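You operate a simulated robot arm through the tools that you are given. There is no shell and no other tool. Be economical: measure what you need, move in short steps, check, and stop when the job is done.

The job below is to be done with a simulated robot arm. You get a single attempt, and the scene is never put back.

JOB
Probe the three test points, then isolate the circuit that reads under 12 V.
Fine: probe back in its rest on the shelf, switch off, then fuse into the fuse tray.

It is judged by the outcome, as a careful person would: the job done as asked, and still so three seconds after it is handed in. It fails if anything else is knocked over, pushed out of place, dropped, spilled or broken.

ROBOT AND FRAMES
A 6-joint arm with a two-finger parallel gripper, fixed in place. Base frame: the origin is at the foot of the arm, x ahead of it, y to its left, z up. Lengths are in m, angles in degrees, forces in N, time in s.
With the tool pointing down near the work surface it reaches from about 0.16 to 0.6 m from the base axis. Its first joint turns from -66.0 to 66.0 degrees. Payload 2.7 kg.
The tool frame sits at the grasp point between the pads (the TCP): z along the fingers, y along the line on which they close. The tips reach 0.023 m beyond it. Largest opening 0.094 m; finger width 0.038, thickness 0.01; the body of the gripper, 0.054 by 0.096 m, starts 0.039 m behind the TCP.
Orientation is that of the tool frame in the base frame, as [roll, pitch, yaw] about the fixed x, y, z axes, in that order (R = Rz(yaw) Ry(pitch) Rx(roll)). With the fingers straight down and closing along the base's y, the tool's x points along the base's -x, its y along +y and its z along -z.

CONTROLS
- The arm moves only by the tool step_arm. Its arguments are lists of equal length, an entry for each row: "delta_pos": the shift along the tool's x, y, z in units of 50 mm (1.0 is 50 mm), a list of three; "turn": the turn, a rotation vector about the tool's x, y, z in units of 6 degrees (1.0 is 6 degrees), a list of three; "fingers": the opening, from 0 (shut) to 1 (fully open). In form: {"delta_pos": [[x, y, z], ...], "turn": [[rx, ry, rz], ...], "fingers": [fingers, ...]}. A call has 1 to 8 rows; each row shifts and turns the commanded pose from where the row before left it, along the tool's axes as they then stand. A call with a number of a shift or a turn outside -1 to 1 is refused whole. Each row takes 0.2 s and may step no farther than 0.05 m and 8.6 degrees from the row before; otherwise, or with a gripper value out of range, the whole call is refused. A pose out of reach is approached as far as the arm can. The call stops where the force on the tool passes 40 N (or 10 N more than at its start, if that is more) or the arm is blocked; 0.2 s more then pass. The fingers move at their own pace (about 0.045 m/s each) and stop on an object; they squeeze with about 43 N. The grip force told is the motor's: it shows also when the fingers shut on nothing. Time passes only in rows, and 0.2 s behind the last, so rows that do not move let the fingers close. It gives the time, the measured TCP pose, the force on the tool (base axes), the opening and the grip force at its end, in the units of the frame above (readings bear some noise).
- Cameras (640 x 400 px; columns grow to the right, rows downward): "scene" is fixed at [0.058, -0.4301, 1.4157]; the picture's right is [0.83, -0.56, 0.00], its down [-0.31, -0.46, -0.83] and it looks along [0.47, 0.69, -0.55] (base axes); focal length 345 px, centre (320, 200). "wrist" rides on the gripper at [0.086, 0.016, -0.075] in the tool frame; the picture's right is [-0.18, 0.98, 0.00], its down [-0.58, -0.11, -0.81] and it looks along [-0.79, -0.15, 0.59] (tool axes); focal length 243 px, centre (320, 200).
- get_image(camera): a new picture of that camera. The clock stands still meanwhile.
- measure_at(camera, pixels): there is no depth. For up to 12 entries [column, row, z] of the newest picture of that camera ("zoom" is the newest enlarged one), the place [x, y] in the base frame at which the ray of that pixel passes the height z, good to about 0.003 m, but the place of the scene camera against the robot may be out by one fixed shift of up to 0.025 m in any direction. The clock stands still meanwhile.
- zoom(camera, box): a new picture of the part [left, top, right, bottom] of that camera's present view, enlarged. The clock stands still meanwhile.
- sign_off(): hands the job in; it is judged then, once.

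Work in short steps. Measure before you move; look again where a grasp or a placing could have gone wrong, and mend it. You have 80 turns and 38 pictures in all, those below and enlarged ones among them. Open the gripper and draw the arm clear of the work before you hand the job in, unless the task says otherwise; then end with one line.

The tools are called after "Call:" as a command line: name --argument value ..., lists and objects as JSON in quotes. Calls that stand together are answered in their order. step_arm: Moves the arm, as the interface text tells. Its arguments: {"type":"object","properties":{"delta_pos":{"type":"array"},"turn":{"type":"array"},"fingers":{"type":"array"}},"required":["delta_pos","turn","fingers"]} The other tools are called the same way: get_image (camera) takes a picture; measure_at (camera, pixels) gives the place at which the rays of pixels pass given heights; zoom (camera, box) takes an enlarged picture of a part of a camera's view; sign_off () hands the job in.

At the start:

```text
time: 0.0
tool_pos: [0.2964, 0.374, 1.0917]
tcp_rot: [179.8, -0.1, -179.8]
contact_force: [0.9, 0.8, 0.2]
gripper_width: 0.094
grasp_force: 0.0
```

scene: 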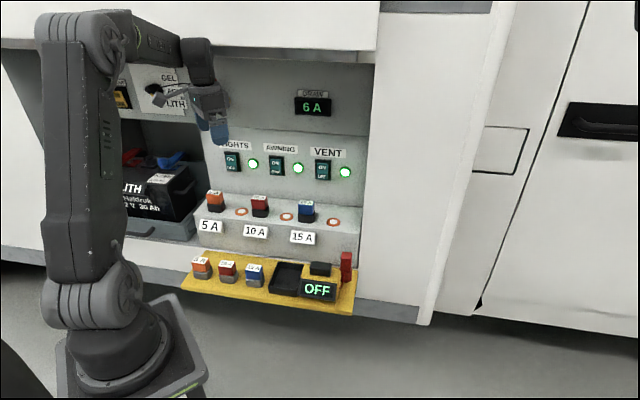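
wrist: 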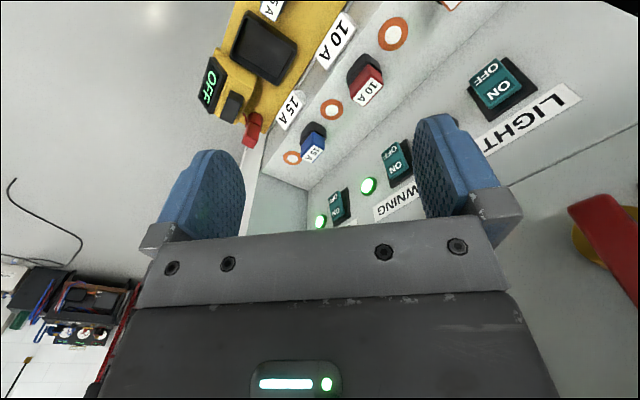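

I'll look closer at the panel and the shelf to identify switches, fuses, test points and the probe (around pixels 180-370, 80-310).

Call:
zoom --camera "scene" --box '[170, 180, 370, 320]'

Call:
zoom --camera "scene" --box '[190, 80, 370, 195]'

```text
2.86 times, centred on (270, 250) of scene
```

zoom: 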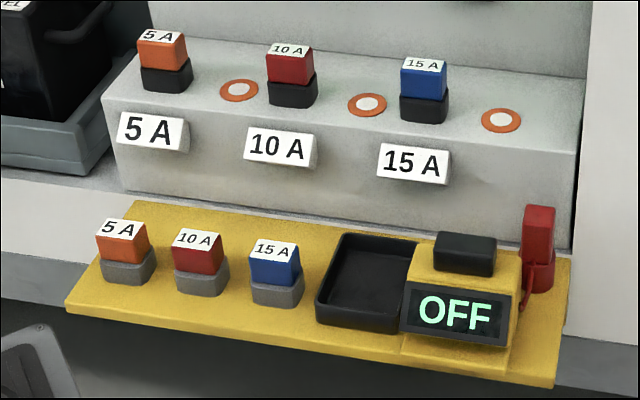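

```text
3.48 times, centred on (280, 138) of scene
```

zoom: 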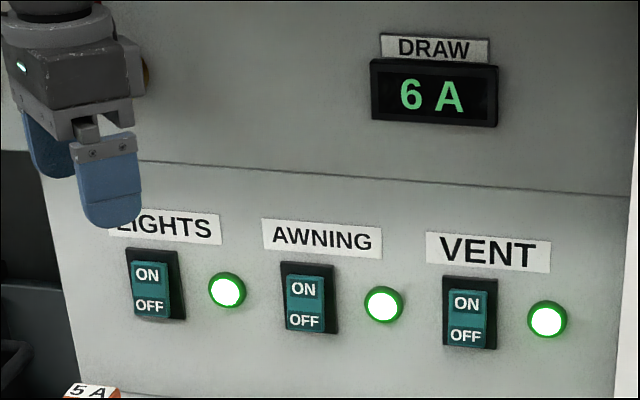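

Now measure shelf points assuming z=0.624 and the ledge points at some trial heights.

Call:
measure_at --camera "scene" --pixels '[[181, 290, 0.624], [352, 313, 0.624], [202, 252, 0.624], [353, 269, 0.624], [200, 277, 0.624], [228, 281, 0.624], [253, 284, 0.624], [347, 283, 0.624], [345, 266, 0.624], [348, 262, 0.624], [350, 265, 0.7], [208, 219, 0.7]]'

Call:
measure_at --camera "wrist" --pixels '[[230, 100, 0.624], [265, 45, 0.624], [253, 120, 0.7], [291, 157, 0.7], [332, 110, 0.7], [393, 34, 0.7], [208, 84, 0.67], [234, 105, 0.67], [320, 150, 0.7], [372, 95, 0.7], [300, 12, 0.624], [190, 90, 0.624]]'

```text
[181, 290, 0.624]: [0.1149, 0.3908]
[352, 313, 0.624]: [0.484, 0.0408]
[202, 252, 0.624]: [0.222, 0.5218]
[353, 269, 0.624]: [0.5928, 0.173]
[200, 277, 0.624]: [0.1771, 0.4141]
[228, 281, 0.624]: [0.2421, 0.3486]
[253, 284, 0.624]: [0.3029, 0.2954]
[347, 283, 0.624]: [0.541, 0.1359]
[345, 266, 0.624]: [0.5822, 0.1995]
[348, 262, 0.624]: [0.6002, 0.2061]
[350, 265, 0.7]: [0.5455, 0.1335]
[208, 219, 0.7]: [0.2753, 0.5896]
```

```text
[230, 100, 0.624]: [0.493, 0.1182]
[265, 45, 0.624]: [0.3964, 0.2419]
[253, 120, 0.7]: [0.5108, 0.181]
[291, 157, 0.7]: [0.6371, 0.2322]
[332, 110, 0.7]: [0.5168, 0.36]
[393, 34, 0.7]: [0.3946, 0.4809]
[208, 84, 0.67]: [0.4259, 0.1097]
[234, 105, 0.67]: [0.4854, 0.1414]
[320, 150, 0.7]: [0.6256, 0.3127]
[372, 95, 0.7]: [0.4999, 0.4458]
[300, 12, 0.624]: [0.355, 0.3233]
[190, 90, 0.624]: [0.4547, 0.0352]
```

Triangulate the test-point height by comparing both cameras at several z.

Call:
measure_at --camera "scene" --pixels '[[241.6, 211.5, 0.7], [286.1, 216.4, 0.7], [333.4, 221.6, 0.7], [241.6, 211.5, 0.8], [286.1, 216.4, 0.8], [333.4, 221.6, 0.8], [347, 255, 0.7], [347, 255, 0.65], [320, 268, 0.65], [320, 268, 0.7], [285, 278, 0.624], [285, 278, 0.66]]'

Call:
measure_at --camera "wrist" --pixels '[[291.5, 157.5, 0.7], [332, 110, 0.7], [393, 34, 0.7], [291.5, 157.5, 0.8], [332, 110, 0.8], [393, 34, 0.8], [254, 117, 0.7], [254, 117, 0.65], [233, 107, 0.65], [233, 107, 0.7], [265, 45, 0.66]]'

```text
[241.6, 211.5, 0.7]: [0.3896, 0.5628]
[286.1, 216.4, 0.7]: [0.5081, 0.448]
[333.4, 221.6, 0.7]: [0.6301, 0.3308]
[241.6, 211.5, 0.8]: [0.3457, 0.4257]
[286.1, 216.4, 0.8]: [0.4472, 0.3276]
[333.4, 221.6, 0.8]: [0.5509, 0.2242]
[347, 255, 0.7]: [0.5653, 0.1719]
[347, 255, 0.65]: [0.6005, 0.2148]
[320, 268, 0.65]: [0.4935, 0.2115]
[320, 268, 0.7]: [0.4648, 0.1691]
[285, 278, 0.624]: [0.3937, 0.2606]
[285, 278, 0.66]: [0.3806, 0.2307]
```

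```text
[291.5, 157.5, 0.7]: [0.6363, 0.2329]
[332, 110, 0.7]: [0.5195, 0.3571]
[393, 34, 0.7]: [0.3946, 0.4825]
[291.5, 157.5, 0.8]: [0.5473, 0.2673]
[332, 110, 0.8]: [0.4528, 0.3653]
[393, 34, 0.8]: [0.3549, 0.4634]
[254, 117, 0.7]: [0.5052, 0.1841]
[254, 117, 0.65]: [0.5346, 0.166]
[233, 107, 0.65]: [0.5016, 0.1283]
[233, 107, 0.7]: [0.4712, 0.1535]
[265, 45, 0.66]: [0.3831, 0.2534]
```

Panel is diagonal (runs along (0.71,-0.71)); test points near z≈0.77. I'll back off toward the middle of the work and then yaw the tool to face the panel.

Call:
step_arm --delta_pos '[[0.125, -0.67, 0.35], [0.125, -0.67, 0.35], [0.125, -0.67, 0.35], [0.125, -0.67, 0.35], [0.125, -0.67, 0.35], [0.125, -0.67, 0.35], [0.125, -0.67, 0.35], [0.125, -0.67, 0.35]]' --turn '[[0, 0, 0], [0, 0, 0], [0, 0, 0], [0, 0, 0], [0, 0, 0], [0, 0, 0], [0, 0, 0], [0, 0, 0]]' --fingers '[1, 1, 1, 1, 1, 1, 1, 1]'

Call:
step_arm --delta_pos '[[0, 0, 0], [0, 0, 0], [0, 0, 0], [0, 0, 0], [0, 0, 0], [0, 0, 0], [0, 0, 0], [0, 0, 0]]' --turn '[[0, 0, -0.9375], [0, 0, -0.9375], [0, 0, -0.9375], [0, 0, -0.9375], [0, 0, -0.9375], [0, 0, -0.9375], [0, 0, -0.9375], [0, 0, -0.9375]]' --fingers '[1, 1, 1, 1, 1, 1, 1, 1]'

Call:
get_image --camera "wrist"

```text
time: 1.8
tool_pos: [0.2474, 0.1027, 0.9522]
tcp_rot: [179.8, 0.0, -179.9]
contact_force: [-0.5, -0.1, 0.0]
gripper_width: 0.094
grasp_force: 0.1
```

```text
time: 3.6
tool_pos: [0.2492, 0.1054, 0.951]
tcp_rot: [179.9, 0.1, -134.9]
contact_force: [0.2, -0.6, 0.4]
gripper_width: 0.094
grasp_force: 0.1
```

```text
33 pictures are left
```

wrist: 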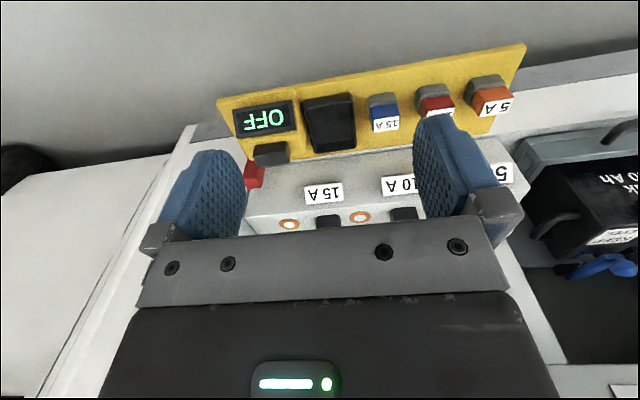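

The shelf is visible; zoom on the meter/probe region (215-360, 80-250).

Call:
zoom --camera "wrist" --box '[200, 80, 400, 240]'

Call:
zoom --camera "scene" --box '[290, 235, 370, 320]'

Call:
measure_at --camera "wrist" --pixels '[[272, 154, 0.66], [272, 154, 0.7], [254, 172, 0.66], [254, 172, 0.72], [289, 224, 0.77], [360, 217, 0.77], [330, 125, 0.63], [330, 125, 0.65], [233, 129, 0.624], [521, 44, 0.624]]'

```text
2.50 times, centred on (300, 160) of wrist
```

zoom: 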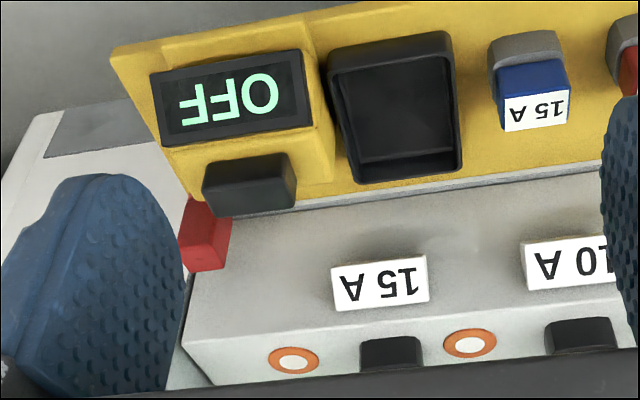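

```text
4.71 times, centred on (330, 278) of scene
```

zoom: 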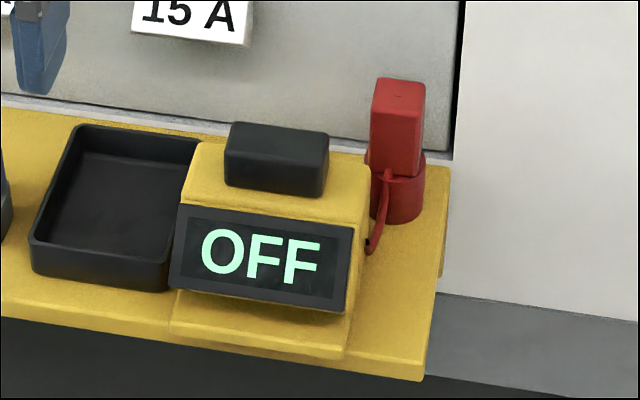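

```text
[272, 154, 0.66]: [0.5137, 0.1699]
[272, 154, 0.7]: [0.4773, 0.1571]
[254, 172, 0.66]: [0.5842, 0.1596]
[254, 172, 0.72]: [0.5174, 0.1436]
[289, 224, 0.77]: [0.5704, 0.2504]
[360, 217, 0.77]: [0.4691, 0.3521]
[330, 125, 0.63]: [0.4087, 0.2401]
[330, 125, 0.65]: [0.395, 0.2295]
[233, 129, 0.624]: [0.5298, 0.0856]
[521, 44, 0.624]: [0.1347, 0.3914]
```

The probe is partly hidden by the left finger. Shift the tool along the panel toward the probe so it's centred in the wrist view.

Call:
step_arm --delta_pos '[[-0.0, -0.64, 0.2], [-0.0, -0.64, 0.2], [-0.0, -0.64, 0.2], [-0.0, -0.64, 0.2], [-0.0, -0.64, 0.2]]' --turn '[[0, 0, 0], [0, 0, 0], [0, 0, 0], [0, 0, 0], [0, 0, 0]]' --fingers '[1, 1, 1, 1, 1]'

Call:
get_image --camera "wrist"

```text
time: 4.8
tool_pos: [0.3587, -0.0072, 0.8986]
tcp_rot: [179.9, 0.2, -134.9]
contact_force: [-0.4, 0.1, -0.5]
gripper_width: 0.0939
grasp_force: 0.1
```

```text
30 pictures are left
```

wrist: 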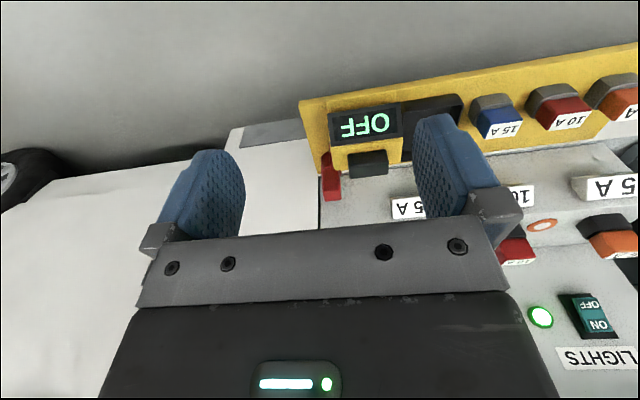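

Call:
zoom --camera "wrist" --box '[290, 90, 420, 220]'

```text
3.08 times, centred on (355, 155) of wrist
```

zoom: 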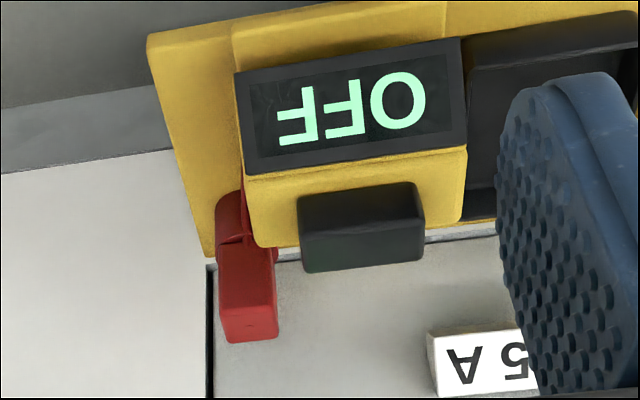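

Measure the probe top, cup and button at trial heights with this view, and the same in the scene view.

Call:
measure_at --camera "zoom" --pixels '[[252, 331, 0.7], [252, 331, 0.73], [252, 331, 0.76], [230, 225, 0.66], [230, 225, 0.68], [362, 252, 0.68], [362, 252, 0.7], [362, 252, 0.72], [208, 255, 0.624], [150, 35, 0.624], [208, 255, 0.64], [150, 35, 0.64]]'

Call:
measure_at --camera "scene" --pixels '[[346.6, 254.2, 0.7], [346.6, 254.2, 0.73], [346.6, 254.2, 0.76], [321, 265, 0.68], [321, 265, 0.7], [321, 265, 0.72], [346.6, 272, 0.66], [346.6, 272, 0.68], [352, 315, 0.624], [352, 315, 0.64]]'

```text
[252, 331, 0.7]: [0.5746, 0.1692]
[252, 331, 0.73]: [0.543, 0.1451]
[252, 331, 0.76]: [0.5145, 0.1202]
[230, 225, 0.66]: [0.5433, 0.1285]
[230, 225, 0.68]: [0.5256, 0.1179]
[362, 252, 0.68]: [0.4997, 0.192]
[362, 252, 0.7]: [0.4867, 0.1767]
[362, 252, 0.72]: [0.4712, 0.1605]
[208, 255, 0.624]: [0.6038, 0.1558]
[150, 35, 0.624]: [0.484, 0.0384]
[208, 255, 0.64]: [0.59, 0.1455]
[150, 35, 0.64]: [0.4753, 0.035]
```

```text
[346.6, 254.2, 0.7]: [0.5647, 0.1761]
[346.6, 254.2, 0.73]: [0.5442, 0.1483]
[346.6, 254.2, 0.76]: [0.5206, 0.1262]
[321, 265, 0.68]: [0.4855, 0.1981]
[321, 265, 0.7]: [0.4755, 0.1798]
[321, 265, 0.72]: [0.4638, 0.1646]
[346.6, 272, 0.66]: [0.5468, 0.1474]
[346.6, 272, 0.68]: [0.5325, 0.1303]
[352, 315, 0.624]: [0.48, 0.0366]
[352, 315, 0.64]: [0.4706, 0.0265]
```

Measure the ledge front top edge and meter extents to plan clearance around the probe handle (top ≈ (0.551,0.153,0.725)).

Call:
measure_at --camera "scene" --pixels '[[333.4, 232.5, 0.77], [333.4, 221.6, 0.77], [359.5, 234.8, 0.77], [207.5, 215, 0.77], [340.7, 270, 0.68], [340.7, 270, 0.67], [321, 251, 0.7]]'

Call:
measure_at --camera "zoom" --pixels '[[268, 246, 0.67], [268, 246, 0.68], [268, 246, 0.69], [462, 220, 0.68], [225, 341, 0.725], [279, 337, 0.725], [272, 318, 0.725], [222, 322, 0.725], [220, 235, 0.66], [243, 150, 0.67]]'

```text
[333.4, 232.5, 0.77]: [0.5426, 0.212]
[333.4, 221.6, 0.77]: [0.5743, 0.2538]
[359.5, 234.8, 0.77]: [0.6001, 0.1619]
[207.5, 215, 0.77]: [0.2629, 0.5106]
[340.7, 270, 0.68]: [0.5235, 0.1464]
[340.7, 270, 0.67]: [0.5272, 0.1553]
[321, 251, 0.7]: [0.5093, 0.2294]
```

```text
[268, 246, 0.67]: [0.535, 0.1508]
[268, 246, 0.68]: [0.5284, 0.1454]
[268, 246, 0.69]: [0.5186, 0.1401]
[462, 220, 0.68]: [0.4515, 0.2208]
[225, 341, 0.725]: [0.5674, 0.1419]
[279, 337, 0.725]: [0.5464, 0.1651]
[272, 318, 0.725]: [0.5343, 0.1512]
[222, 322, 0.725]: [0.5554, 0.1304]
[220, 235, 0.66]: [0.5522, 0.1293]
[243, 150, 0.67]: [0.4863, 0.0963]
```

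The meter shows "OFF" with a push button on top at ≈(0.485,0.177,~0.70); I'll close the fingers and hover above it to press it.

Call:
step_arm --delta_pos '[[-0.733, 0.137, 0.393], [-0.733, 0.137, 0.393], [-0.733, 0.137, 0.393], [-0.733, 0.137, 0.393], [-0.733, 0.137, 0.393], [-0.733, 0.137, 0.393], [0, 0, 0]]' --turn '[[0, 0, 0], [0, 0, 0], [0, 0, 0], [0, 0, 0], [0, 0, 0], [0, 0, 0], [0, 0, 0]]' --fingers '[0, 0, 0, 0, 0, 0, 0]'

Call:
zoom --camera "scene" --box '[260, 190, 380, 320]'

Call:
get_image --camera "wrist"

```text
time: 6.4
tool_pos: [0.4888, 0.1772, 0.7832]
tcp_rot: [179.9, 0.1, -135.0]
contact_force: [-0.2, 0.0, 0.9]
gripper_width: 0.0001
grasp_force: 42.2
```

```text
3.08 times, centred on (320, 255) of scene
```

zoom: 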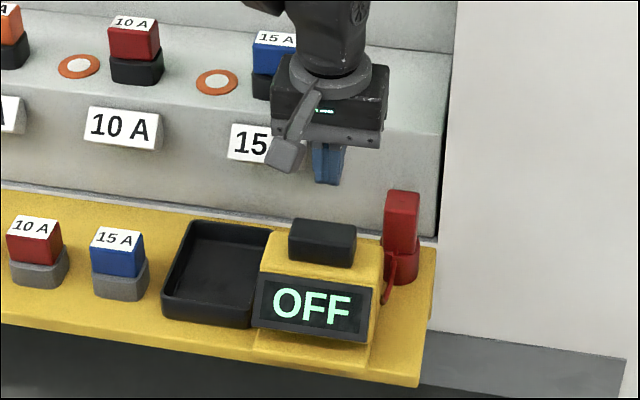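

```text
27 pictures are left
```

wrist: 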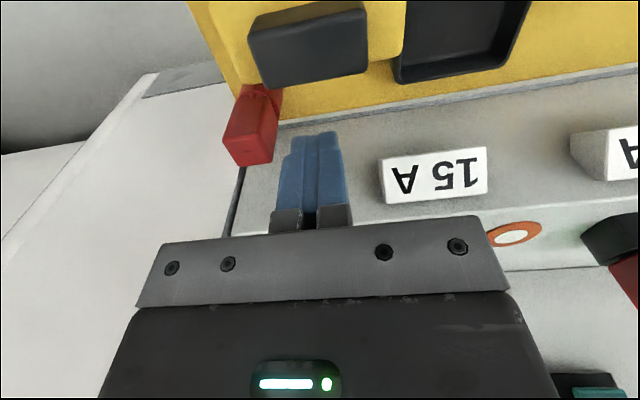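

Fingertips at (318,138); check button top (309,62) and handle top (249,140) positions from this close view.

Call:
measure_at --camera "wrist" --pixels '[[309, 62, 0.68], [309, 62, 0.7], [309, 62, 0.72], [249, 150, 0.715], [249, 150, 0.725], [249, 150, 0.735], [222, 139, 0.725], [240, 164, 0.725], [272, 160, 0.725], [280, 95, 0.68], [283, 75, 0.69], [262, 85, 0.7]]'

```text
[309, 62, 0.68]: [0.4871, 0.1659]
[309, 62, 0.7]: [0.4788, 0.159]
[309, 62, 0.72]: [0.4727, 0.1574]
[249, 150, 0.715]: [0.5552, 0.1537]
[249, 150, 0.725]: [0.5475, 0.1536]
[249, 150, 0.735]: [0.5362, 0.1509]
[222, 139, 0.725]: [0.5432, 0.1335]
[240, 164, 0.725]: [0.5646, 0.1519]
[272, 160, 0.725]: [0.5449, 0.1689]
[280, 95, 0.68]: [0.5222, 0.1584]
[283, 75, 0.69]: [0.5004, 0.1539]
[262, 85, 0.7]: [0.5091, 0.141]
```

Triangulation puts the button top at about (0.472,0.159,0.72); back off 24 mm and lower to just above it.

Call:
step_arm --delta_pos '[[0.48, 0, 0], [0, 0, 0.3], [0, 0, 0.3], [0, 0, 0.1]]' --turn '[[0, 0, 0], [0, 0, 0], [0, 0, 0], [0, 0, 0]]' --fingers '[0, 0, 0, 0]'

Call:
zoom --camera "scene" --box '[260, 190, 380, 320]'

```text
time: 7.4
tool_pos: [0.4719, 0.1618, 0.7471]
tcp_rot: [179.9, -0.1, -134.9]
contact_force: [-3.2, -0.4, 4.7]
gripper_width: 0.0
grasp_force: 42.6
```

```text
3.08 times, centred on (320, 255) of scene
```

zoom: 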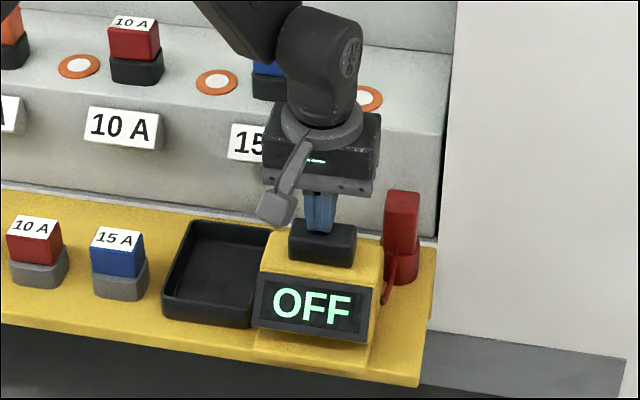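

Contact (4.7 N up) on the button, display still OFF; press a little deeper.

Call:
step_arm --delta_pos '[[0, 0, 0.06], [0, 0, 0.06]]' --turn '[[0, 0, 0], [0, 0, 0]]' --fingers '[0, 0]'

Call:
zoom --camera "scene" --box '[260, 190, 380, 320]'

```text
time: 7.9
tool_pos: [0.4707, 0.1624, 0.7475]
tcp_rot: [179.9, 0.1, -134.9]
contact_force: [-0.4, -0.8, 5.3]
gripper_width: 0.0
grasp_force: 42.5
stopped in row 2: the force on the tool passed its limit (the readings are from after the stop); the commanded pose is now the measured one
```

```text
3.08 times, centred on (320, 255) of scene
```

zoom: 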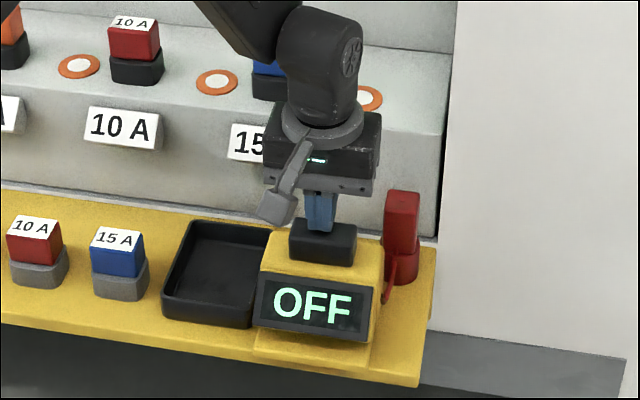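

It doesn't yield any further. Raise and look at the meter and button again.

Call:
step_arm --delta_pos '[[0, 0, -0.5], [0, 0, -0.8], [0.5, 0, -0.8]]' --turn '[[0, 0, 0], [0, 0, 0], [0, 0, 0]]' --fingers '[0, 0, 0]'

Call:
get_image --camera "wrist"

Call:
zoom --camera "scene" --box '[280, 220, 370, 320]'

```text
time: 8.7
tool_pos: [0.4544, 0.1423, 0.8552]
tcp_rot: [179.9, 0.0, -134.9]
contact_force: [1.2, 0.1, -1.0]
gripper_width: 0.0
grasp_force: 42.5
```

```text
24 pictures are left
```

wrist: 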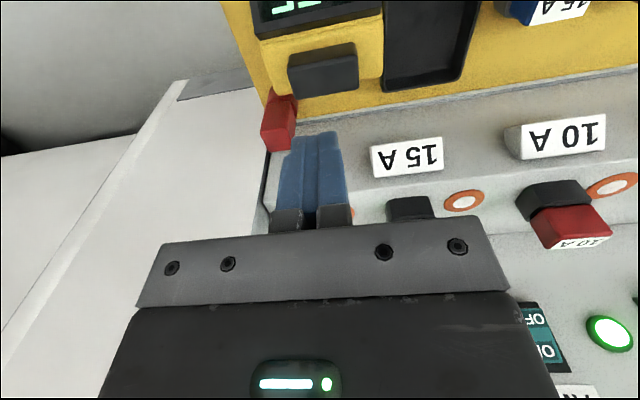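

```text
4.00 times, centred on (325, 270) of scene
```

zoom: 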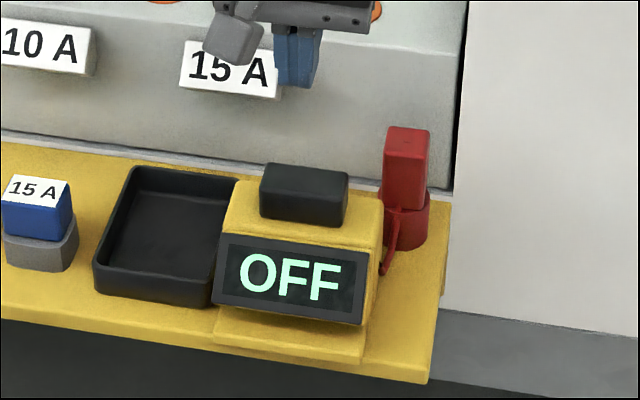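

Still OFF; perhaps the meter wakes when the probe is lifted. Zoom in to locate the handle well before grasping.

Call:
zoom --camera "wrist" --box '[240, 30, 380, 170]'

```text
2.86 times, centred on (310, 100) of wrist
```

zoom: 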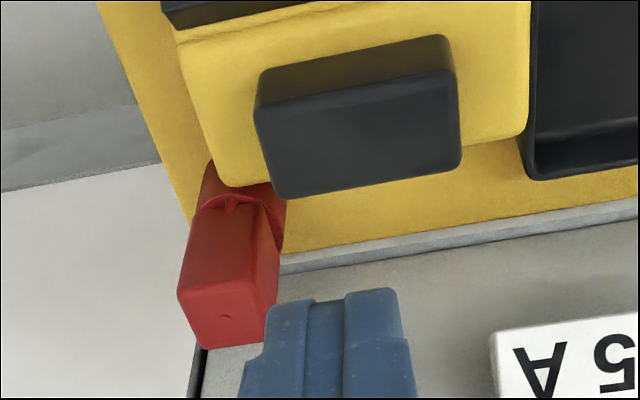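

Call:
measure_at --camera "zoom" --pixels '[[229, 316, 0.71], [229, 316, 0.72], [229, 316, 0.73], [178, 295, 0.72], [262, 283, 0.72], [277, 335, 0.72], [200, 348, 0.72], [222, 182, 0.67], [222, 182, 0.69], [267, 182, 0.724], [460, 165, 0.724], [362, 135, 0.724]]'

```text
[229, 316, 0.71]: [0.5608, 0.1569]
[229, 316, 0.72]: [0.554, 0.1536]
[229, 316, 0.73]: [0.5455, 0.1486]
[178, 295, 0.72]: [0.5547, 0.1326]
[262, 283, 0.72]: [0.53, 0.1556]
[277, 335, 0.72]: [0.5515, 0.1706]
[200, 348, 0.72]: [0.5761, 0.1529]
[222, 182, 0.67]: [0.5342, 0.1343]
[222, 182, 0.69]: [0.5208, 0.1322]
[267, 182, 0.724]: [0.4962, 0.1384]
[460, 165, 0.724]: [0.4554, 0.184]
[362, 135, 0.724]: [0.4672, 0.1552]
```

Handle centre ≈(0.553,0.153), top 0.72, ~32 mm wide. Hover above it, opening to 60 mm and tilting 15° back for ledge clearance.

Call:
step_arm --delta_pos '[[-0.513, -0.413, 0.2], [-0.513, -0.413, 0.4], [-0.513, -0.413, 0.5], [0, 0, 0], [0, 0, 0], [0, 0, 0]]' --turn '[[0, 0, 0], [0, 0, 0], [0, 0, 0], [0, -0.833, 0], [0, -0.833, 0], [0, -0.833, 0]]' --fingers '[0.64, 0.64, 0.64, 0.64, 0.64, 0.64]'

Call:
get_image --camera "wrist"

```text
time: 10.1
tool_pos: [0.553, 0.1549, 0.7983]
tcp_rot: [179.9, 15.2, -135.0]
contact_force: [-0.5, 0.0, 0.3]
gripper_width: 0.06
grasp_force: 0.1
```

```text
21 pictures are left
```

wrist: 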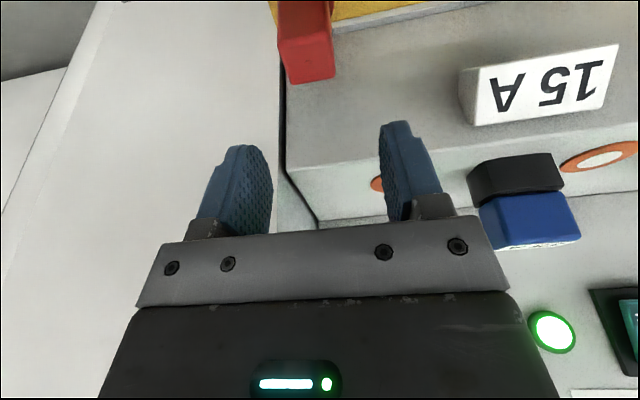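

Call:
measure_at --camera "wrist" --pixels '[[307, 72, 0.71], [307, 72, 0.72], [307, 72, 0.73], [290, 83, 0.72], [335, 75, 0.72]]'

```text
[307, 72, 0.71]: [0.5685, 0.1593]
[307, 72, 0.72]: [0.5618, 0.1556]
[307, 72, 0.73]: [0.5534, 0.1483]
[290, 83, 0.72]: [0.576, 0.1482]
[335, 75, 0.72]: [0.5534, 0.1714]
```

Aligned within a few mm (handle w≈0.286). Descend straight down 93 mm to TCP z≈0.705.

Call:
step_arm --delta_pos '[[0.12, -0.04, 0.449], [0.12, -0.04, 0.449], [0.12, 0, 0.449], [0.12, 0, 0.449], [0, 0, 0]]' --turn '[[0, 0, 0], [0, 0, 0], [0, 0, 0], [0, 0, 0], [0, 0, 0]]' --fingers '[0.64, 0.64, 0.64, 0.64, 0.64]'

Call:
zoom --camera "scene" --box '[280, 200, 380, 310]'

```text
time: 11.3
tool_pos: [0.5578, 0.153, 0.7046]
tcp_rot: [180.0, 15.1, -134.9]
contact_force: [-0.6, 0.5, 0.0]
gripper_width: 0.0601
grasp_force: 0.1
```

```text
3.64 times, centred on (330, 255) of scene
```

zoom: 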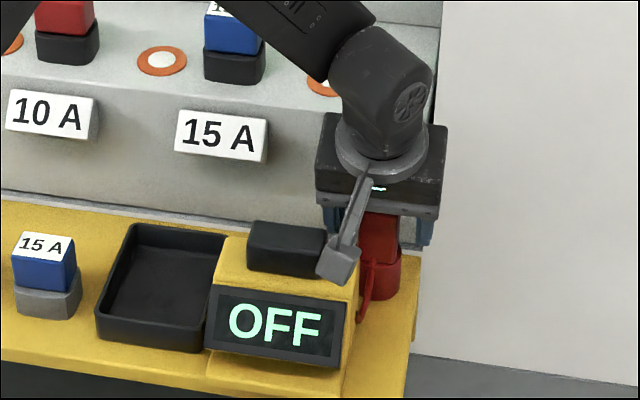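

Fingers straddle the red handle with no contact. Close and wait.

Call:
step_arm --delta_pos '[[0, 0, 0], [0, 0, 0], [0, 0, 0], [0, 0, 0]]' --turn '[[0, 0, 0], [0, 0, 0], [0, 0, 0], [0, 0, 0]]' --fingers '[0, 0, 0, 0]'

```text
time: 12.3
tool_pos: [0.5561, 0.1534, 0.7037]
tcp_rot: [179.9, 15.1, -135.0]
contact_force: [-0.9, -0.2, 0.7]
gripper_width: 0.0313
grasp_force: 43.0
```

Gripped at 31 mm. Lift straight up 120 mm.

Call:
step_arm --delta_pos '[[-0.104, 0, -0.386], [-0.104, 0, -0.386], [-0.104, 0, -0.386], [-0.104, 0, -0.386], [-0.104, 0, -0.386], [-0.104, 0, -0.386]]' --turn '[[0, 0, 0], [0, 0, 0], [0, 0, 0], [0, 0, 0], [0, 0, 0], [0, 0, 0]]' --fingers '[0, 0, 0, 0, 0, 0]'

Call:
zoom --camera "scene" --box '[270, 180, 400, 310]'

```text
time: 13.7
tool_pos: [0.5551, 0.1546, 0.8255]
tcp_rot: [179.9, 15.1, -134.9]
contact_force: [-0.1, -0.2, -0.1]
gripper_width: 0.0312
grasp_force: 43.2
```

```text
3.08 times, centred on (335, 245) of scene
```

zoom: 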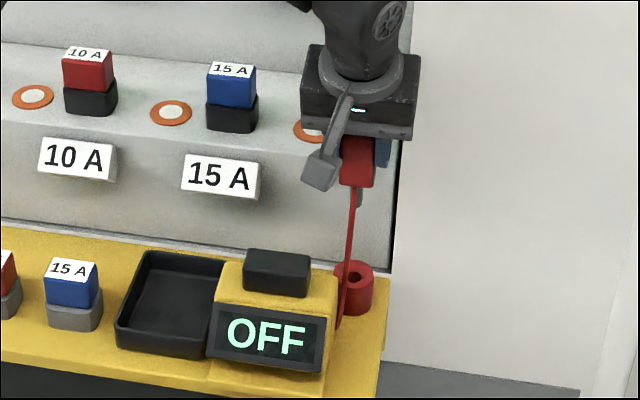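

Probe out with small grey tip at zoom (360,207); meter still OFF until maybe contact. Measure tip height.

Call:
measure_at --camera "zoom" --pixels '[[360, 207, 0.74], [360, 207, 0.75], [360, 207, 0.76], [360, 207, 0.77], [358, 187, 0.77], [358, 187, 0.78], [358, 187, 0.79], [354, 276, 0.66], [354, 276, 0.67], [310, 132, 0.77]]'

```text
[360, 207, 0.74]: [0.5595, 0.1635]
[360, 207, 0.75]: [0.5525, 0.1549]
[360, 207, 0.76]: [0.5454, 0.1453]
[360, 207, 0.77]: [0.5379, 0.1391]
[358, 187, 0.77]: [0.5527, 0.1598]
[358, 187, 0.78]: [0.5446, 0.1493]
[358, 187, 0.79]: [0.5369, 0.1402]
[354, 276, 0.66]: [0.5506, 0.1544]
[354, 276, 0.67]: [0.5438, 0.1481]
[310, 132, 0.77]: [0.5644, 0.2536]
```

Tip is ~75 mm below TCP, roughly beneath it. Raise 45 mm and go over the right test point (0.573,0.253).

Call:
step_arm --delta_pos '[[-0.233, 0, -0.87], [-0.401, 0.29, 0.107], [-0.401, 0.29, 0.107], [-0.401, 0.29, 0.107], [-0.401, 0.29, 0.107], [0, 0, 0]]' --turn '[[0, 0, 0], [0, 0, 0], [0, 0, 0], [0, 0, 0], [0, 0, 0], [0, 0, 0]]' --fingers '[0, 0, 0, 0, 0, 0]'

Call:
zoom --camera "scene" --box '[270, 150, 400, 310]'

```text
time: 15.1
tool_pos: [0.5725, 0.2556, 0.8702]
tcp_rot: [179.9, 14.9, -135.1]
contact_force: [-0.1, 0.6, -1.0]
gripper_width: 0.0314
grasp_force: 43.2
```

```text
2.50 times, centred on (335, 230) of scene
```

zoom: 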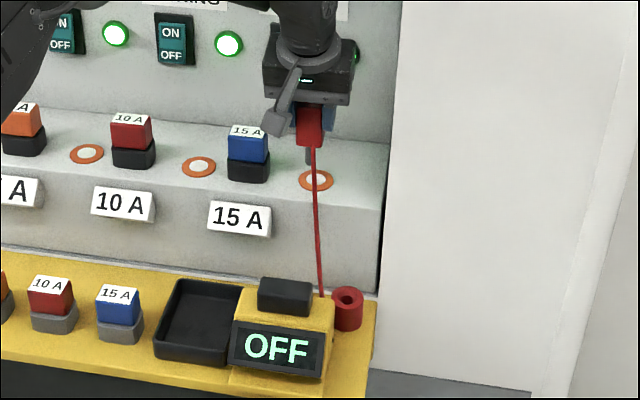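

Tip (309,163) appears ~6–8 mm left of the pad centre (316,180). Shift right 6 mm and lower 18 mm.

Call:
step_arm --delta_pos '[[0, -0.12, 0], [0.047, 0, 0.174], [0.047, 0, 0.174], [0, 0, 0]]' --turn '[[0, 0, 0], [0, 0, 0], [0, 0, 0], [0, 0, 0]]' --fingers '[0, 0, 0, 0]'

Call:
zoom --camera "scene" --box '[290, 190, 370, 310]'

```text
time: 16.1
tool_pos: [0.5757, 0.2512, 0.8514]
tcp_rot: [180.0, 15.1, -135.0]
contact_force: [1.0, -0.3, -0.5]
gripper_width: 0.0315
grasp_force: 42.7
```

```text
3.33 times, centred on (330, 250) of scene
```

zoom: 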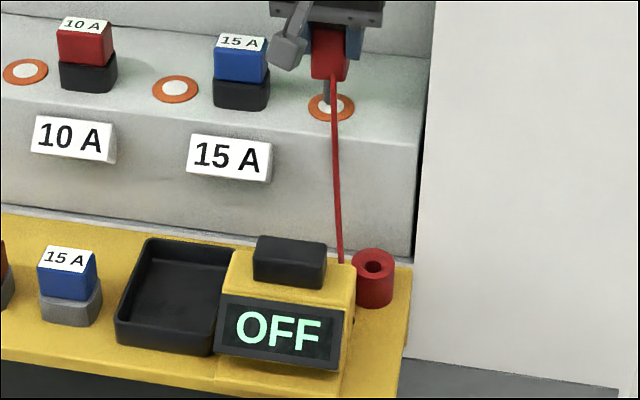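

Tip is over the white pad, just above it. Lower in 2 mm steps.

Call:
step_arm --delta_pos '[[0.01, -0.03, 0.039], [0.01, 0, 0.039], [0, 0, 0]]' --turn '[[0, 0, 0], [0, 0, 0], [0, 0, 0]]' --fingers '[0, 0, 0]'

```text
time: 16.9
tool_pos: [0.5766, 0.2486, 0.8493]
tcp_rot: [179.9, 15.1, -134.9]
contact_force: [-0.8, 0.3, -0.7]
gripper_width: 0.0314
grasp_force: 42.5
```

Call:
step_arm --delta_pos '[[0.01, 0, 0.039], [0.01, 0, 0.039], [0, 0, 0]]' --turn '[[0, 0, 0], [0, 0, 0], [0, 0, 0]]' --fingers '[0, 0, 0]'

```text
time: 17.7
tool_pos: [0.5775, 0.2488, 0.8441]
tcp_rot: [179.9, 15.0, -134.9]
contact_force: [0.6, 0.2, 0.6]
gripper_width: 0.0316
grasp_force: 43.2
```

Still no contact force; lower two more millimetre steps.

Call:
step_arm --delta_pos '[[0.01, 0, 0.039], [0, 0, 0]]' --turn '[[0, 0, 0], [0, 0, 0]]' --fingers '[0, 0]'

Call:
zoom --camera "scene" --box '[290, 190, 370, 310]'

```text
time: 18.3
tool_pos: [0.577, 0.2481, 0.8438]
tcp_rot: [179.9, 15.1, -135.1]
contact_force: [-1.1, -0.9, 3.5]
gripper_width: 0.0315
grasp_force: 42.5
```

```text
3.33 times, centred on (330, 250) of scene
```

zoom: 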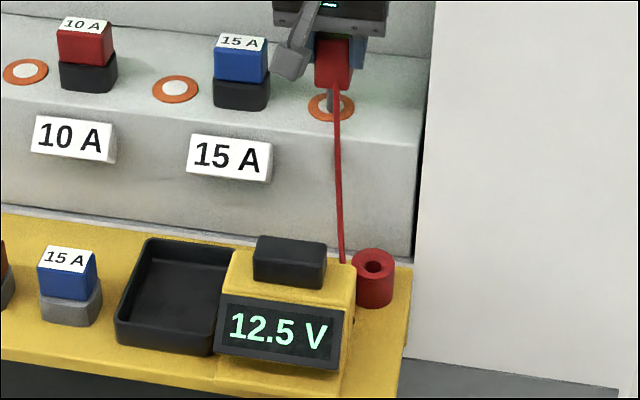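

VENT point reads 12.5 V. Raise 80 mm (clearing the 15 A fuse), shift 149 mm along the panel to the middle point, lower to 20 mm above.

Call:
step_arm --delta_pos '[[-0.207, 0, -0.773], [-0.207, 0, -0.773], [0, 0.745, 0], [0, 0.745, 0], [0, 0.745, 0], [0, 0.745, 0], [0.155, 0, 0.58], [0.155, 0, 0.58]]' --turn '[[0, 0, 0], [0, 0, 0], [0, 0, 0], [0, 0, 0], [0, 0, 0], [0, 0, 0], [0, 0, 0], [0, 0, 0]]' --fingers '[0, 0, 0, 0, 0, 0, 0, 0]'

Call:
zoom --camera "scene" --box '[220, 170, 380, 310]'

```text
time: 20.1
tool_pos: [0.4713, 0.3517, 0.8593]
tcp_rot: [180.0, 15.2, -135.0]
contact_force: [0.6, -0.4, -0.3]
gripper_width: 0.0313
grasp_force: 43.3
```

```text
2.86 times, centred on (300, 240) of scene
```

zoom: 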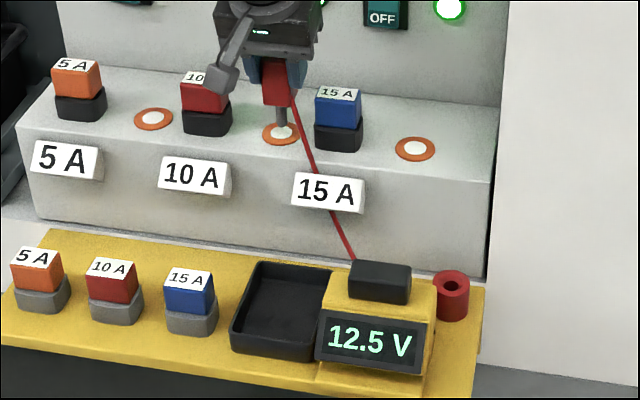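

Tip (281,122) is above the pad (281,133). Lower 14 mm, then 2 mm more.

Call:
step_arm --delta_pos '[[0.036, 0, 0.135], [0.036, 0, 0.135], [0.01, 0, 0.039], [0, 0, 0]]' --turn '[[0, 0, 0], [0, 0, 0], [0, 0, 0], [0, 0, 0]]' --fingers '[0, 0, 0, 0]'

Call:
zoom --camera "scene" --box '[220, 170, 380, 310]'

```text
time: 21.1
tool_pos: [0.4735, 0.3518, 0.845]
tcp_rot: [179.9, 15.1, -135.0]
contact_force: [-0.1, 0.9, -1.4]
gripper_width: 0.0315
grasp_force: 43.4
```

```text
2.86 times, centred on (300, 240) of scene
```

zoom: 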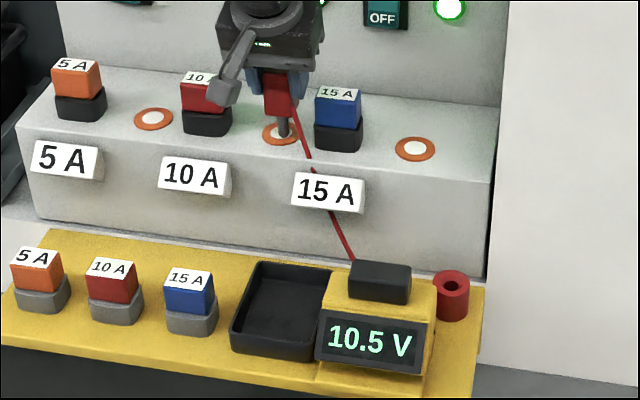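

Middle point: 10.5 V (under 12). Still probe the third one: raise, shift 149 mm, lower.

Call:
step_arm --delta_pos '[[-0.207, 0, -0.773], [-0.207, 0, -0.773], [0, 0.745, 0], [0, 0.745, 0], [0, 0.745, 0], [0, 0.745, 0], [0.155, 0, 0.58], [0.155, 0, 0.58]]' --turn '[[0, 0, 0], [0, 0, 0], [0, 0, 0], [0, 0, 0], [0, 0, 0], [0, 0, 0], [0, 0, 0], [0, 0, 0]]' --fingers '[0, 0, 0, 0, 0, 0, 0, 0]'

Call:
zoom --camera "scene" --box '[190, 150, 350, 310]'

```text
time: 22.9
tool_pos: [0.3687, 0.4605, 0.8661]
tcp_rot: [180.0, 15.1, -135.1]
contact_force: [0.4, -0.9, -0.1]
gripper_width: 0.0311
grasp_force: 42.9
```

```text
2.50 times, centred on (270, 230) of scene
```

zoom: 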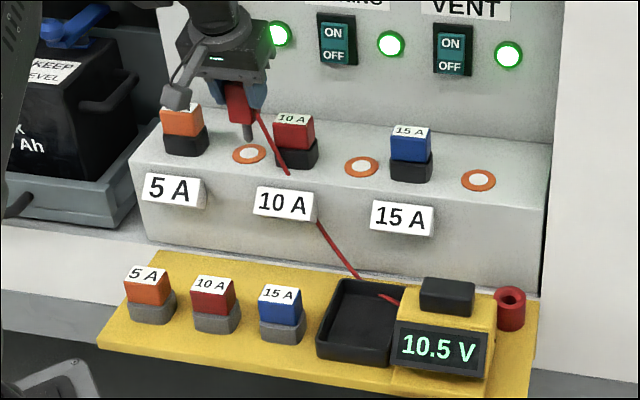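

Tip (247,138) above pad (249,154). Lower 22 mm gently.

Call:
step_arm --delta_pos '[[0.05, -0.03, 0.19], [0.045, 0, 0.165], [0.02, 0, 0.077], [0, 0, 0]]' --turn '[[0, 0, 0], [0, 0, 0], [0, 0, 0], [0, 0, 0]]' --fingers '[0, 0, 0, 0]'

Call:
zoom --camera "scene" --box '[190, 150, 350, 310]'

```text
time: 23.9
tool_pos: [0.3683, 0.4579, 0.8439]
tcp_rot: [179.8, 15.1, -135.0]
contact_force: [0.0, 0.4, -0.1]
gripper_width: 0.0314
grasp_force: 43.1
```

```text
2.50 times, centred on (270, 230) of scene
```

zoom: 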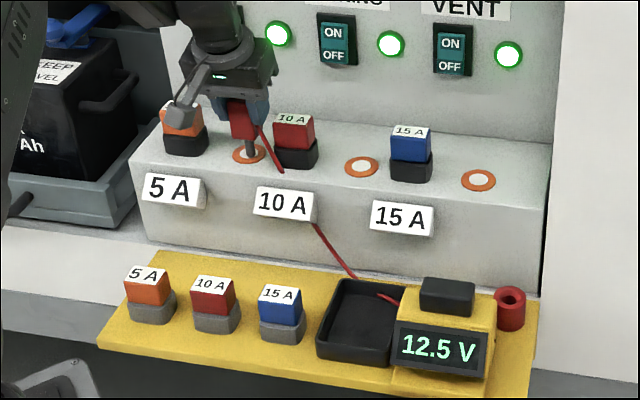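

Left point: 12.5 V. So the AWNING circuit (10 A) is the low one. Carry the probe back over its rest.

Call:
step_arm --delta_pos '[[-0.207, 0, -0.773], [-0.207, 0, -0.773], [0, -0.87, 0], [0, -0.87, 0], [0, -0.87, 0], [0, -0.87, 0], [0, -0.87, 0], [0, -0.87, 0]]' --turn '[[0, 0, 0], [0, 0, 0], [0, 0, 0], [0, 0, 0], [0, 0, 0], [0, 0, 0], [0, 0, 0], [0, 0, 0]]' --fingers '[0, 0, 0, 0, 0, 0, 0, 0]'

Call:
step_arm --delta_pos '[[0.4, -0.87, -0.107], [0.4, -0.87, -0.107], [0.4, 0, -0.107], [0.4, 0, -0.107], [0, 0, 0]]' --turn '[[0, 0, 0], [0, 0, 0], [0, 0, 0], [0, 0, 0], [0, 0, 0]]' --fingers '[0, 0, 0, 0, 0]'

```text
time: 25.7
tool_pos: [0.5549, 0.2706, 0.9207]
tcp_rot: [179.9, 15.1, -134.9]
contact_force: [1.0, -0.4, -0.8]
gripper_width: 0.0314
grasp_force: 43.3
```

```text
time: 26.5
tool_pos: [0.5745, 0.1902, 0.9194]
tcp_rot: [179.8, 15.1, -133.5]
contact_force: [-10.7, 3.8, 1.0]
gripper_width: 0.0313
grasp_force: 43.3
stopped in row 3: the force on the tool passed its limit (the readings are from after the stop); the commanded pose is now the measured one
```

Contact: the gripper's side likely met the cabinet's corner at the right of the recess (I moved right before being clear). Back off left 30 mm and look.

Call:
step_arm --delta_pos '[[0, 0.3, 0], [0, 0.3, 0], [0, 0, 0]]' --turn '[[0, 0, 0], [0, 0, 0], [0, 0, 0]]' --fingers '[0, 0, 0]'

Call:
get_image --camera "scene"

```text
time: 27.3
tool_pos: [0.5554, 0.2098, 0.9212]
tcp_rot: [179.8, 15.0, -133.5]
contact_force: [0.4, -0.6, -0.9]
gripper_width: 0.0312
grasp_force: 43.1
```

```text
11 pictures are left
```

scene: 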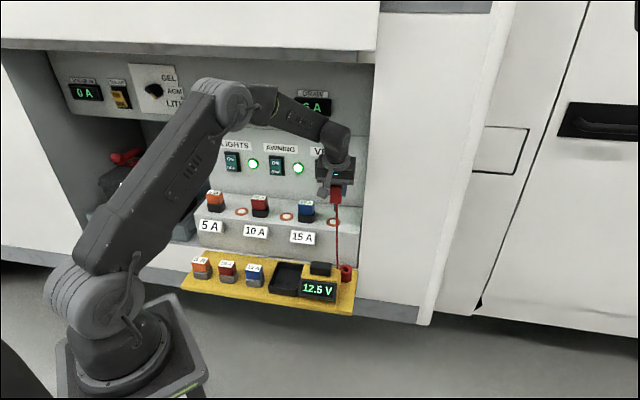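

Nothing disturbed. First retreat in s to 0.502 while correcting the 1.5° yaw, then go right over the rest.

Call:
step_arm --delta_pos '[[0.39, 0, -0.104], [0.375, 0, -0.1], [0, 0, 0]]' --turn '[[0.065, 0, 0.24], [0, 0, 0], [0, 0, 0]]' --fingers '[0, 0, 0]'

Call:
step_arm --delta_pos '[[0, -0.4, 0], [0, -0.4, 0], [0.05, 0, 0.19], [0, 0, 0]]' --turn '[[0, 0, 0], [0, 0, 0], [0, 0, 0], [0, 0, 0]]' --fingers '[0, 0, 0, 0]'

```text
time: 28.1
tool_pos: [0.525, 0.1804, 0.9209]
tcp_rot: [179.7, 15.1, -135.2]
contact_force: [0.2, -0.6, -0.3]
gripper_width: 0.0313
grasp_force: 42.8
```

```text
time: 29.1
tool_pos: [0.5551, 0.1517, 0.9099]
tcp_rot: [179.7, 15.1, -135.1]
contact_force: [0.7, 0.3, -0.9]
gripper_width: 0.0313
grasp_force: 43.3
```

Over the rest; lower to tip ≈15 mm above the cup and check the alignment.

Call:
step_arm --delta_pos '[[0.168, 0, 0.783], [0.207, 0, 0.773], [0.207, 0, 0.773], [0.207, 0, 0.773], [0, 0, 0]]' --turn '[[0, 0, 0], [0, 0, 0], [0, 0, 0], [0, 0, 0], [0, 0, 0]]' --fingers '[0, 0, 0, 0, 0]'

Call:
zoom --camera "scene" --box '[310, 220, 370, 300]'

```text
time: 30.3
tool_pos: [0.5532, 0.1542, 0.7503]
tcp_rot: [179.7, 15.2, -135.1]
contact_force: [-0.5, 0.2, -0.1]
gripper_width: 0.0312
grasp_force: 43.6
```

```text
5.00 times, centred on (340, 260) of scene
```

zoom: 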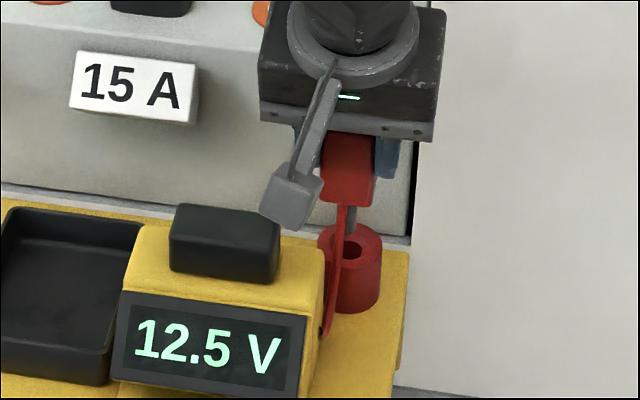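

Tip is above the hole (352,247). Nudge ~2 mm to the recorded pick-up position and lower 46 mm.

Call:
step_arm --delta_pos '[[0.04, -0.04, 0.226], [0.06, 0, 0.222], [0.06, 0, 0.222], [0.06, 0, 0.222], [0, 0, 0]]' --turn '[[0, 0, 0], [0, 0, 0], [0, 0, 0], [0, 0, 0], [0, 0, 0]]' --fingers '[0, 0, 0, 0, 0]'

```text
time: 31.5
tool_pos: [0.5579, 0.1541, 0.7052]
tcp_rot: [179.8, 15.2, -135.2]
contact_force: [-1.2, -2.2, 10.9]
gripper_width: 0.0314
grasp_force: 42.8
```

It seats at z 0.705 (pick-up 0.704). Release to 60 mm and rise straight up.

Call:
step_arm --delta_pos '[[0, 0, 0], [0, 0, 0], [0, 0, 0], [-0.104, 0, -0.386], [-0.155, 0, -0.58], [-0.207, 0, -0.773], [-0.207, 0, -0.773], [-0.207, 0, -0.773]]' --turn '[[0, 0, 0], [0, 0, 0], [0, 0, 0], [0, 0, 0], [0, 0, 0], [0, 0, 0], [0, 0, 0], [0, 0, 0]]' --fingers '[0.64, 0.64, 0.64, 0.64, 0.64, 0.64, 0.64, 0.64]'

Call:
zoom --camera "scene" --box '[230, 130, 370, 310]'

```text
time: 33.3
tool_pos: [0.557, 0.1526, 0.8745]
tcp_rot: [179.8, 15.0, -135.1]
contact_force: [0.1, 0.3, 1.4]
gripper_width: 0.0602
grasp_force: 0.0
```

```text
2.22 times, centred on (300, 220) of scene
```

zoom: 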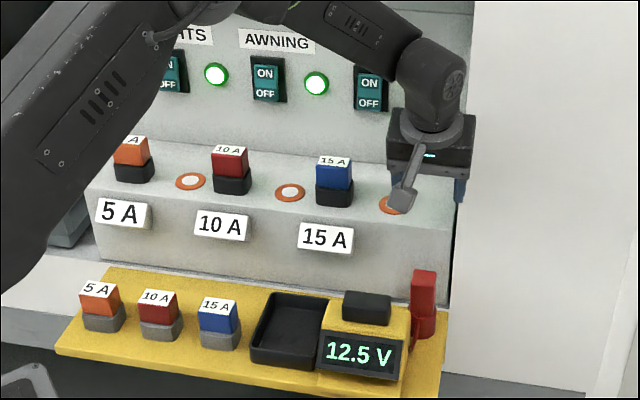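

Probe is in its rest. Now locate the wall plane (ledge back edge) and the AWNING rocker's OFF half at scene (275.7,171.4).

Call:
measure_at --camera "scene" --pixels '[[286, 200.6, 0.77], [355, 207.5, 0.77], [275.7, 171.4, 0.82], [275.7, 171.4, 0.84], [275.7, 171.4, 0.86], [275.7, 171.4, 0.88], [276.5, 163, 0.84], [276.5, 163, 0.86], [276.5, 163, 0.88], [276.5, 163, 0.9], [260, 210, 0.79], [260, 196, 0.82]]'

```text
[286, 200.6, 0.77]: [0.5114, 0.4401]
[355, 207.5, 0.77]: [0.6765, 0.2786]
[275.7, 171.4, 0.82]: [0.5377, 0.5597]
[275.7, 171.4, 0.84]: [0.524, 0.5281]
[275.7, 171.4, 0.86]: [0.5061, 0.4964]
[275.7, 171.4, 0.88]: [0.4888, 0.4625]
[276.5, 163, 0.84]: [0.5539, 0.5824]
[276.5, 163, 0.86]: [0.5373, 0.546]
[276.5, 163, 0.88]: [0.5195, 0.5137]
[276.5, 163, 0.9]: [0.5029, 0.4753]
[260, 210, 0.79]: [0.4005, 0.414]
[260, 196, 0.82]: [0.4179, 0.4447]
```

Wall at s≈0.674; both initial wrist and scene rays place the OFF half at ≈(0.483,0.450,0.888), i.e. w≈0.023. Close fingers, move left along the panel in front, then tilt to 45°.

Call:
step_arm --delta_pos '[[-0.155, 0, -0.58], [0, 0.877, 0], [0, 0.877, 0], [0, 0.877, 0], [0, 0.877, 0], [0, 0.877, 0], [0, 0.877, 0]]' --turn '[[0, 0, 0], [0, 0, 0], [0, 0, 0], [0, 0, 0], [0, 0, 0], [0, 0, 0], [0, 0, 0]]' --fingers '[0, 0, 0, 0, 0, 0, 0]'

Call:
step_arm --delta_pos '[[0, 0, 0], [0, 0, 0], [0, 0, 0], [0, 0, 0], [0, 0, 0], [0, 0, 0]]' --turn '[[0, -1, 0], [0, -1, 0], [0, -1, 0], [0, -1, 0], [0, -1, 0], [0, 0, 0]]' --fingers '[0, 0, 0, 0, 0, 0]'

Call:
get_image --camera "wrist"

```text
time: 34.9
tool_pos: [0.3702, 0.3385, 0.9057]
tcp_rot: [179.8, 15.1, -135.1]
contact_force: [0.0, -0.2, -0.6]
gripper_width: 0.0
grasp_force: 42.3
```

```text
time: 36.3
tool_pos: [0.3702, 0.343, 0.907]
tcp_rot: [178.7, 31.7, -135.1]
contact_force: [-0.3, -0.1, 0.4]
gripper_width: 0.0
grasp_force: 41.9
out of reach, approached as far as the arm can: row 3, 4, 5
```

```text
8 pictures are left
```

wrist: 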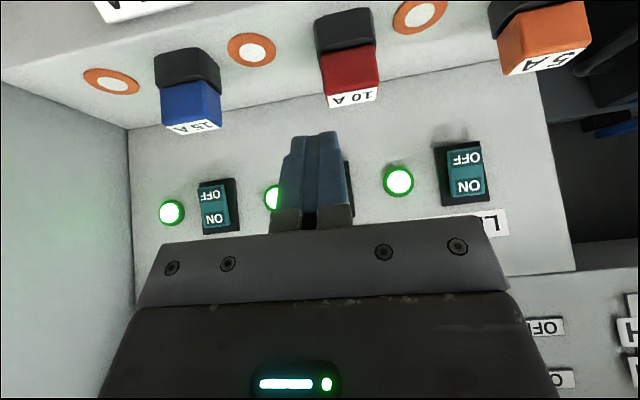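

Tilt stopped at 31.7° (wrist limit here). The awning switch is behind the fingers, as intended. Test a 20 mm advance toward the wall to see what tilt is available.

Call:
step_arm --delta_pos '[[-0.283, 0, 0.283], [0, 0, 0]]' --turn '[[0, 0, 0], [0, 0, 0]]' --fingers '[0, 0]'

```text
time: 36.9
tool_pos: [0.3833, 0.3547, 0.8997]
tcp_rot: [178.6, 31.8, -135.1]
contact_force: [-0.2, 0.5, 0.4]
gripper_width: 0.0002
grasp_force: 42.6
```

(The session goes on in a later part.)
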